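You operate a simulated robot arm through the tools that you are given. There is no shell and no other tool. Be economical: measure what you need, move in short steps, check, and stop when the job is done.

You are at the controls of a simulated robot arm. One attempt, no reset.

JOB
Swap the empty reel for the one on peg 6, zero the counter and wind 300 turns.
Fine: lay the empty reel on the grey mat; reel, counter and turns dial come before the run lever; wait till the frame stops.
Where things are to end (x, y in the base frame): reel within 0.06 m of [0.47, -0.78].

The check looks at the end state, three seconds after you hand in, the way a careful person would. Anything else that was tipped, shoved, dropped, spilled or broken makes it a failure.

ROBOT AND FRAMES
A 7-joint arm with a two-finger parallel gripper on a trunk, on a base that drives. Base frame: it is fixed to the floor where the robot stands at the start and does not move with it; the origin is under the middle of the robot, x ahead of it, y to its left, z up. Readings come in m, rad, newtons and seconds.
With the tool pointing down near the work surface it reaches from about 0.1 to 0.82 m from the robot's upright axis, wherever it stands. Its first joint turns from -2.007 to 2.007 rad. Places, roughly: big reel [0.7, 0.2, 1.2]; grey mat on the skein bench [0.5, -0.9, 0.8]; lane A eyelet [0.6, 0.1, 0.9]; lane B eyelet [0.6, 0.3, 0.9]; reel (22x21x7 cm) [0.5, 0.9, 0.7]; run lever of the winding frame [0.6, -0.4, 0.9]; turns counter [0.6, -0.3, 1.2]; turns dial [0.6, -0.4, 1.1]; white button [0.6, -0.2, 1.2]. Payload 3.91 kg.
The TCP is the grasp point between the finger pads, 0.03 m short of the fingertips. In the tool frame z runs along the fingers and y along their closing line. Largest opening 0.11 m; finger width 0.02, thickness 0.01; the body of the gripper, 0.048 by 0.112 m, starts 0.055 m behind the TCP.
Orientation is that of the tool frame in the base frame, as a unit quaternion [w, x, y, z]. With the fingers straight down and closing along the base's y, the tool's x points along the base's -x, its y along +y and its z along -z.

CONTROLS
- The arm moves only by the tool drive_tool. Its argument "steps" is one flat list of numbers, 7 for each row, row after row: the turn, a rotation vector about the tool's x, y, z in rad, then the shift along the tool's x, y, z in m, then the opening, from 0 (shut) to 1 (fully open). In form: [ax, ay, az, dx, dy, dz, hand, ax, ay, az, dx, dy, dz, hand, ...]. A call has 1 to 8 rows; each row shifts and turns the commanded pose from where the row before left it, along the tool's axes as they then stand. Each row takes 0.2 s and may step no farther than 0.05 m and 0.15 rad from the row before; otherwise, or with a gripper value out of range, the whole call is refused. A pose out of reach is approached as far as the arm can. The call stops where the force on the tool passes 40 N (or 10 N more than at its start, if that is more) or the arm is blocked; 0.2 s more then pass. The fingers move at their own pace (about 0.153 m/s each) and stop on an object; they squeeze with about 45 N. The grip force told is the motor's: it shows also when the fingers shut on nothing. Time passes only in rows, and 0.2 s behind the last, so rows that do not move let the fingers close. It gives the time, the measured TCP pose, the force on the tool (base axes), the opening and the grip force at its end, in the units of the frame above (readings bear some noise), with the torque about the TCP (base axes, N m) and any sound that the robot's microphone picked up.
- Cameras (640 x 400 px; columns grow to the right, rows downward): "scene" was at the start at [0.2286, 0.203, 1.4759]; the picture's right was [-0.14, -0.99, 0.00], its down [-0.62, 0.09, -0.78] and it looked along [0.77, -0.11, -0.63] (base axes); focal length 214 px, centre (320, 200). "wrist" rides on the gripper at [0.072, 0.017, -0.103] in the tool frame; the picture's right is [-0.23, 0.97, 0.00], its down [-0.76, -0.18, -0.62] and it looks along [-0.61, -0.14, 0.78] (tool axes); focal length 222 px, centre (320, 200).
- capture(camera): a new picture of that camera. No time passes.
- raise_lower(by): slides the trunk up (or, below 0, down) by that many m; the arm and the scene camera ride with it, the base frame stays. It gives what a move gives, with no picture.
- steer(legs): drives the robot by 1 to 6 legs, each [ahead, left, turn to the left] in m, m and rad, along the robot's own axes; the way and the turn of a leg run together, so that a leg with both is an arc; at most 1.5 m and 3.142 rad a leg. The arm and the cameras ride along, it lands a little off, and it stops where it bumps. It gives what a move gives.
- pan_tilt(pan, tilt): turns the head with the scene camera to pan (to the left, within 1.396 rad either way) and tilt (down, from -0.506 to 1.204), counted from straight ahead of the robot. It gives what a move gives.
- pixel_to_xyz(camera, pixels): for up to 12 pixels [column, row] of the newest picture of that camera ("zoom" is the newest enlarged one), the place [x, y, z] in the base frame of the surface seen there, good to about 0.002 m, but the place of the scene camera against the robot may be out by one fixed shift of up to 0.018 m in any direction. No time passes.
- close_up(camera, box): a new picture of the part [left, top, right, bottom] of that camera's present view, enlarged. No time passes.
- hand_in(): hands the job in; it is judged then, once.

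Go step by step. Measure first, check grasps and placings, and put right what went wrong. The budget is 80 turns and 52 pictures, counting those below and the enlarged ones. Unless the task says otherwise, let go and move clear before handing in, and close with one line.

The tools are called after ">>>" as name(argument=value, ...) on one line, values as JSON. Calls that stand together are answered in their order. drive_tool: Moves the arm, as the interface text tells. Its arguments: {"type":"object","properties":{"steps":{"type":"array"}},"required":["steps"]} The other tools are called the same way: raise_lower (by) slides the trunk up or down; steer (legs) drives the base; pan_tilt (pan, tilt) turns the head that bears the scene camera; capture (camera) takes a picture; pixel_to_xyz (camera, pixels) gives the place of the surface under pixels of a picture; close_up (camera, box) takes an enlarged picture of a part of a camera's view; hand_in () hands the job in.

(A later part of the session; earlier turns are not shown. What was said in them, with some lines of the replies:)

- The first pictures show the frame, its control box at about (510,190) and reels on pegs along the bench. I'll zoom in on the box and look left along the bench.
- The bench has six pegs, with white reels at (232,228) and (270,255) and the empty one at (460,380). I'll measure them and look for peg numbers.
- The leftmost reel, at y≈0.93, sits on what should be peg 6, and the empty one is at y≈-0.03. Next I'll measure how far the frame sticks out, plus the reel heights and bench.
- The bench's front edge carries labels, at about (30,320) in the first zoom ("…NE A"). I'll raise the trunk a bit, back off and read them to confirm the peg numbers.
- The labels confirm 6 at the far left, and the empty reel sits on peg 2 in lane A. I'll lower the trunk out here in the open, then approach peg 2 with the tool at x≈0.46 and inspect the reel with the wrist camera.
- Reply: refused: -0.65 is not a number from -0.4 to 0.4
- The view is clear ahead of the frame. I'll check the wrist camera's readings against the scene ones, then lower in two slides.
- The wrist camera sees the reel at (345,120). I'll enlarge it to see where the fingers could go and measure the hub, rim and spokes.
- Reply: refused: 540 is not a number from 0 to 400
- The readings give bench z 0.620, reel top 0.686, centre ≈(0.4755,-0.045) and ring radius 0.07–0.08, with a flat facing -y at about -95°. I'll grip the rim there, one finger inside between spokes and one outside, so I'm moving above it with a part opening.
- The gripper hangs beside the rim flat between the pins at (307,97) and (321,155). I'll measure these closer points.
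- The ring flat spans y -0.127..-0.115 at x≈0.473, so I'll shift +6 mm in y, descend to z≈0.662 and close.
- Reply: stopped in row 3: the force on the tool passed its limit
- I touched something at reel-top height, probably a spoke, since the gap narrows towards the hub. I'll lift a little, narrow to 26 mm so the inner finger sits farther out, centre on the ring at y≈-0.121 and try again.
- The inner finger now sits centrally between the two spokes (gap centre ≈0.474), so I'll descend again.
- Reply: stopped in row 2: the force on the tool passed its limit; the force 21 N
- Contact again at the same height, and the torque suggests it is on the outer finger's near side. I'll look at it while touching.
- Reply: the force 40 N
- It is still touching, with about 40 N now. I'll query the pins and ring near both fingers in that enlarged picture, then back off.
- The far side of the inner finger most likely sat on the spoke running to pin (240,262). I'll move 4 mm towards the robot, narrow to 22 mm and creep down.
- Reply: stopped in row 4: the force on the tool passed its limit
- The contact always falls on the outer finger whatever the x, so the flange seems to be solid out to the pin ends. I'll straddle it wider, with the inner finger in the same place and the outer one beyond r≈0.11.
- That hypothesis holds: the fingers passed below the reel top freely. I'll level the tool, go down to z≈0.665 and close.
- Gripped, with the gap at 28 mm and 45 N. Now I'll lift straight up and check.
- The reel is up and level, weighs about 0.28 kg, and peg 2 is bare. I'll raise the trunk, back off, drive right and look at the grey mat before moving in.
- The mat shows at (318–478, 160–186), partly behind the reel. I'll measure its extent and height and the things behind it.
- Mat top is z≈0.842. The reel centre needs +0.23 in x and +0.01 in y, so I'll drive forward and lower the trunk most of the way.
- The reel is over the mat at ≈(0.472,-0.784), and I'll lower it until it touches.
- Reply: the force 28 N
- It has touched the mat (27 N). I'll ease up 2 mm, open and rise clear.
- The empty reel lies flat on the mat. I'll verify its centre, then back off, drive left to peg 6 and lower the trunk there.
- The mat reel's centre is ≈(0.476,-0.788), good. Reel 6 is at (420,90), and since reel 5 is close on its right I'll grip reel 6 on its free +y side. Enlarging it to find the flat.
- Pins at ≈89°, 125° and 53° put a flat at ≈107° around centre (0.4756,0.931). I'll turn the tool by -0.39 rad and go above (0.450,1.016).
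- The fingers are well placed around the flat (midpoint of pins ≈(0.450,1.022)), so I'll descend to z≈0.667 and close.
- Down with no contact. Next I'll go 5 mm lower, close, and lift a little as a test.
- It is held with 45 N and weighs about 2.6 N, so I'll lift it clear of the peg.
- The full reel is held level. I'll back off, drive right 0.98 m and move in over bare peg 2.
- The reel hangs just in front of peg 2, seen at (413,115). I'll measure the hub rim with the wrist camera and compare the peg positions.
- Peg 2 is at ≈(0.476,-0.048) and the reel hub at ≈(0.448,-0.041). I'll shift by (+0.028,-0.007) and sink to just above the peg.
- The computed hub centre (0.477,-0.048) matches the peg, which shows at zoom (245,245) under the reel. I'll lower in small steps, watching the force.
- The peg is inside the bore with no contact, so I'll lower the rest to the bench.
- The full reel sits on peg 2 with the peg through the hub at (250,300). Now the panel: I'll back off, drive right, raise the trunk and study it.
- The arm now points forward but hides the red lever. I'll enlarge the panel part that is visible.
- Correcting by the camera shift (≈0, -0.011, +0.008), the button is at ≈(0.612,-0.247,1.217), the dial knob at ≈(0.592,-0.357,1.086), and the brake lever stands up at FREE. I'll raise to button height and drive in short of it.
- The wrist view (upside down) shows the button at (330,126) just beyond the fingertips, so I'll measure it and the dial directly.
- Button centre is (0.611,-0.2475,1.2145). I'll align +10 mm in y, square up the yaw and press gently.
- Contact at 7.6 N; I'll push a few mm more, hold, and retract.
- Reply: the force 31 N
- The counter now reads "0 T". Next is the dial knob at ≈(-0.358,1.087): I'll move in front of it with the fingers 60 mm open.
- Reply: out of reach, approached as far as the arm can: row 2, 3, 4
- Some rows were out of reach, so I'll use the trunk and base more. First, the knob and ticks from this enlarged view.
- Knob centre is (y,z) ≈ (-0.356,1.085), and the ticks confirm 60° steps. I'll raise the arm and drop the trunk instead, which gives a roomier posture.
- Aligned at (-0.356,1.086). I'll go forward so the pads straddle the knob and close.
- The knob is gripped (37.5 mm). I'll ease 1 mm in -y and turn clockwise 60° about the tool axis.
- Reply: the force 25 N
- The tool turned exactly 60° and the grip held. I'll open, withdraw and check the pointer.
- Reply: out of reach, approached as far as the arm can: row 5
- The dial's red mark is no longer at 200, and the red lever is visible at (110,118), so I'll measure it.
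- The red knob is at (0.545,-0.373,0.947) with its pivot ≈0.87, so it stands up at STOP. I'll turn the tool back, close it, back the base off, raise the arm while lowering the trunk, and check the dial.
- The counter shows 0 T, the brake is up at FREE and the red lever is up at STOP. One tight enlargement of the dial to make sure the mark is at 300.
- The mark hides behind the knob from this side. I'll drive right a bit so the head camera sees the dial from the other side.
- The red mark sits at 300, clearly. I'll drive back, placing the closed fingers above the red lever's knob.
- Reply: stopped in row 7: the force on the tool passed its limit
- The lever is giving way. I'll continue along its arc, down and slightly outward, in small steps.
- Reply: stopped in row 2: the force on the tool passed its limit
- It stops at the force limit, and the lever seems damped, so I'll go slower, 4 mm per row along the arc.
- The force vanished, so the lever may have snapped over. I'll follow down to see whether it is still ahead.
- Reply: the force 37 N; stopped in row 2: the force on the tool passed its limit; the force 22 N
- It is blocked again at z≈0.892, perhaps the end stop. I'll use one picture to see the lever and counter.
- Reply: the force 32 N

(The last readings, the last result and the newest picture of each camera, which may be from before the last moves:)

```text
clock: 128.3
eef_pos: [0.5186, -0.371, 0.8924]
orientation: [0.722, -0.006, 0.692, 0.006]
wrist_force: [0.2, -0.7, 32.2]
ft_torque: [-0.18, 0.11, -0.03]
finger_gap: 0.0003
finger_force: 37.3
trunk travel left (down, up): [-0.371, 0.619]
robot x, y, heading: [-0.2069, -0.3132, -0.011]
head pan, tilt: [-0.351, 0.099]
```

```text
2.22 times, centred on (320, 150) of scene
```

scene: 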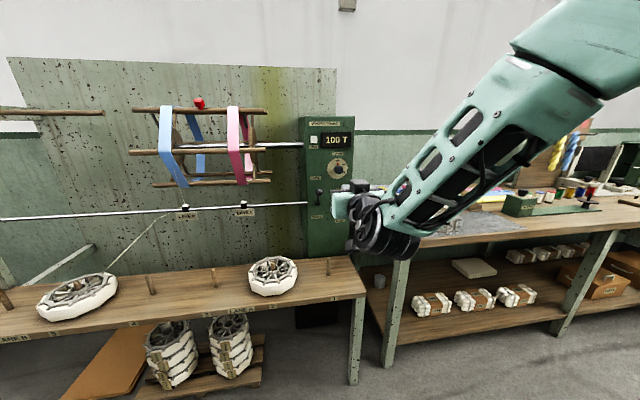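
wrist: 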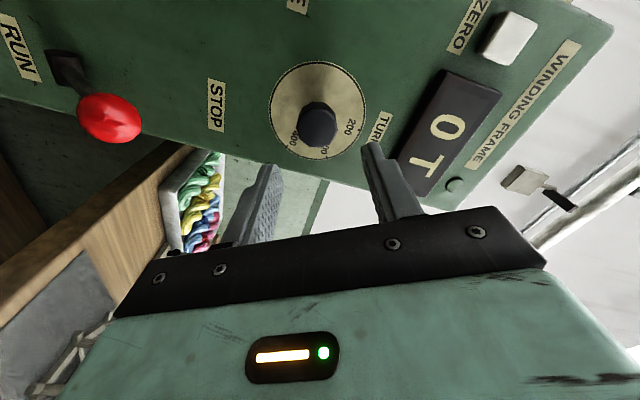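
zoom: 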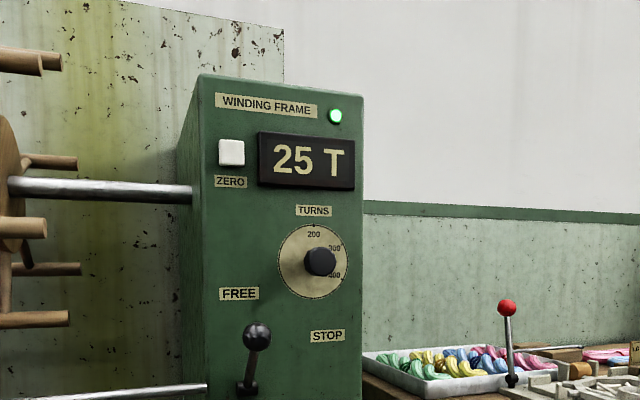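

The green lamp is on and the counter reads 25 T, so it's running. I'll ease off the lever, back away from the panel, and wait.

>>> drive_tool(steps=[0, 0, 0, -0.01, 0, 0, 0, 0, 0, 0, -0.015, 0, 0, 0, 0, 0, 0, 0, 0, 0, 0])

>>> steer(legs=[[-0.3, 0, 0]])

>>> drive_tool(steps=[0, 0, 0, 0, 0, 0, 0, 0, 0, 0, 0, 0, 0, 0, 0, 0, 0, 0, 0, 0, 0, 0, 0, 0, 0, 0, 0, 0, 0, 0, 0, 0, 0, 0, 0, 0, 0, 0, 0, 0, 0, 0, 0, 0, 0, 0, 0, 0, 0, 0, 0, 0, 0, 0, 0, 0])

>>> steer(legs=[[-0.05, 0, 0], [0.05, 0, 0], [-0.05, 0, 0], [0.05, 0, 0], [-0.05, 0, 0], [0.05, 0, 0]])

```text
clock: 129.1
eef_pos: [0.5172, -0.3716, 0.9133]
orientation: [0.72, -0.007, 0.694, 0.006]
wrist_force: [0.7, -0.4, 0.0]
ft_torque: [0.02, 0.04, -0.02]
finger_gap: 0.0
finger_force: 37.8
trunk travel left (down, up): [-0.371, 0.619]
robot x, y, heading: [-0.206, -0.3142, -0.011]
head pan, tilt: [-0.351, 0.099]
```

```text
clock: 131.1
eef_pos: [0.2092, -0.3728, 0.9122]
orientation: [0.72, -0.005, 0.693, 0.004]
wrist_force: [-0.1, -0.7, -0.2]
ft_torque: [-0.01, 0.03, -0.01]
finger_gap: 0.0001
finger_force: 37.8
trunk travel left (down, up): [-0.371, 0.619]
robot x, y, heading: [-0.5112, -0.3121, -0.008]
head pan, tilt: [-0.351, 0.099]
```

```text
clock: 132.9
eef_pos: [0.2093, -0.3729, 0.9136]
orientation: [0.721, -0.004, 0.693, 0.003]
wrist_force: [0.2, 0.2, 0.4]
ft_torque: [0.0, -0.01, 0.04]
finger_gap: 0.0
finger_force: 37.2
trunk travel left (down, up): [-0.371, 0.619]
robot x, y, heading: [-0.5115, -0.3099, -0.017]
head pan, tilt: [-0.351, 0.099]
```

```text
clock: 136.5
eef_pos: [0.2103, -0.3753, 0.9128]
orientation: [0.72, -0.003, 0.694, 0.003]
wrist_force: [-0.5, -0.4, -0.8]
ft_torque: [-0.01, 0.02, -0.02]
finger_gap: 0.0002
finger_force: 38.0
trunk travel left (down, up): [-0.371, 0.619]
robot x, y, heading: [-0.5096, -0.3099, -0.014]
head pan, tilt: [-0.351, 0.099]
```

>>> steer(legs=[[-0.3, 0, 0], [0.3, 0, 0], [-0.3, 0, 0], [0.3, 0, 0], [-0.3, 0, 0], [0.3, 0, 0]])

>>> steer(legs=[[-0.3, 0, 0], [0.3, 0, 0], [-0.3, 0, 0], [0.3, 0, 0], [-0.3, 0, 0], [0.3, 0, 0]])

>>> steer(legs=[[-0.3, 0, 0], [0.3, 0, 0], [-0.3, 0, 0], [0.3, 0, 0], [-0.3, 0, 0], [0.3, 0, 0]])

>>> steer(legs=[[-0.3, 0, 0], [0.3, 0, 0], [-0.3, 0, 0], [0.3, 0, 0], [-0.3, 0, 0], [0.2, 0, 0]])

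```text
clock: 146.8
eef_pos: [0.2107, -0.3524, 0.9136]
orientation: [0.72, -0.012, 0.693, 0.012]
wrist_force: [-0.2, 0.0, 0.6]
ft_torque: [-0.02, 0.02, 0.05]
finger_gap: 0.0002
finger_force: 37.7
trunk travel left (down, up): [-0.371, 0.619]
robot x, y, heading: [-0.5083, -0.3088, 0.005]
head pan, tilt: [-0.351, 0.099]
```

```text
clock: 157.1
eef_pos: [0.1924, -0.3465, 0.9127]
orientation: [0.72, -0.015, 0.694, 0.015]
wrist_force: [-0.2, 0.0, 0.7]
ft_torque: [0.0, 0.0, 0.02]
finger_gap: 0.0
finger_force: 37.9
trunk travel left (down, up): [-0.371, 0.619]
robot x, y, heading: [-0.5317, -0.3048, 0.018]
head pan, tilt: [-0.351, 0.099]
```

```text
clock: 167.3
eef_pos: [0.2277, -0.3384, 0.9123]
orientation: [0.72, -0.018, 0.693, 0.018]
wrist_force: [0.2, -0.7, 1.0]
ft_torque: [0.02, 0.02, 0.0]
finger_gap: 0.0
finger_force: 37.9
trunk travel left (down, up): [-0.371, 0.619]
robot x, y, heading: [-0.4949, -0.3037, 0.025]
head pan, tilt: [-0.351, 0.099]
```

```text
clock: 177.0
eef_pos: [0.1276, -0.3321, 0.9141]
orientation: [0.721, -0.023, 0.692, 0.023]
wrist_force: [-0.5, 0.3, -0.5]
ft_torque: [0.01, -0.03, 0.01]
finger_gap: 0.0
finger_force: 37.4
trunk travel left (down, up): [-0.371, 0.619]
robot x, y, heading: [-0.5905, -0.3064, 0.039]
head pan, tilt: [-0.351, 0.099]
```

By my estimate the run should be about over. I'll wait another 20 s for safety, then take the last picture.

>>> steer(legs=[[-0.2, 0, -0.02], [0.2, 0, 0], [-0.2, 0, -0.02], [0.2, 0, 0], [-0.2, 0, 0], [0.2, 0, 0]])

>>> steer(legs=[[-0.2, 0, 0], [0.2, 0, 0], [-0.2, 0, 0], [0.2, 0, 0], [-0.2, 0, 0], [0.2, 0, 0]])

>>> steer(legs=[[-0.2, 0, 0], [0.2, 0, 0], [-0.2, 0, 0], [0.2, 0, 0], [-0.2, 0, 0], [0.2, 0, 0]])

>>> pan_tilt(pan=-0.25, tilt=0.3)

>>> capture(camera="scene")

```text
clock: 184.7
eef_pos: [0.1317, -0.3636, 0.9131]
orientation: [0.72, -0.009, 0.694, 0.009]
wrist_force: [0.5, 0.8, -0.5]
ft_torque: [-0.01, 0.01, 0.01]
finger_gap: 0.0
finger_force: 37.7
trunk travel left (down, up): [-0.371, 0.619]
robot x, y, heading: [-0.5901, -0.3125, 0.001]
head pan, tilt: [-0.351, 0.099]
```

```text
clock: 192.2
eef_pos: [0.1274, -0.372, 0.9138]
orientation: [0.721, -0.006, 0.693, 0.005]
wrist_force: [-0.1, -0.3, -0.7]
ft_torque: [0.0, -0.03, 0.01]
finger_gap: 0.0002
finger_force: 37.4
trunk travel left (down, up): [-0.371, 0.619]
robot x, y, heading: [-0.5919, -0.3127, -0.01]
head pan, tilt: [-0.351, 0.099]
```

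```text
clock: 199.8
eef_pos: [0.1324, -0.3816, 0.9123]
orientation: [0.72, -0.002, 0.694, 0.001]
wrist_force: [-0.1, 0.2, 0.3]
ft_torque: [0.0, 0.02, -0.02]
finger_gap: 0.0
finger_force: 37.6
trunk travel left (down, up): [-0.371, 0.619]
robot x, y, heading: [-0.5862, -0.3152, -0.024]
head pan, tilt: [-0.351, 0.099]
```

```text
clock: 200.5
eef_pos: [0.1333, -0.3809, 0.9138]
orientation: [0.721, -0.002, 0.693, 0.001]
wrist_force: [-0.4, -0.2, -0.2]
ft_torque: [0.01, -0.02, -0.01]
finger_gap: 0.0001
finger_force: 37.4
trunk travel left (down, up): [-0.371, 0.619]
robot x, y, heading: [-0.5896, -0.3154, -0.022]
head pan, tilt: [-0.25, 0.3]
```

```text
0 pictures are left
```

scene: 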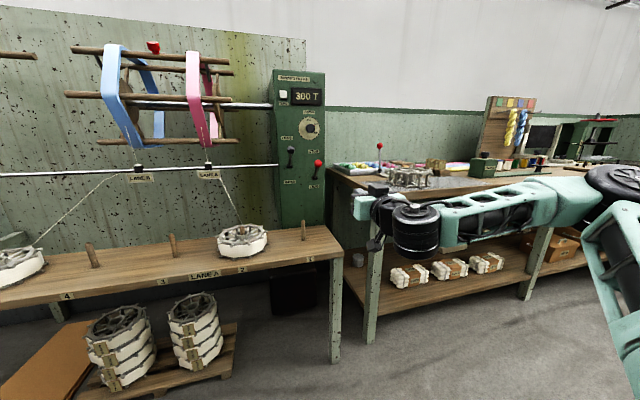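

The counter reads "300 T" at (308,96), the lamp is out and the red lever is back up at STOP. The new reel on peg 2 feeds lane A, and the empty one lies on the mat at (405,178). The arm is clear, so I'm handing in.

>>> hand_in()

```text
The job is handed in.
```

I've handed the job in: the empty reel lies on the grey mat at about (0.476, -0.788), and the reel from peg 6 is on peg 2. I zeroed the counter and set the dial to 300; the frame ran to 300 T and stopped.
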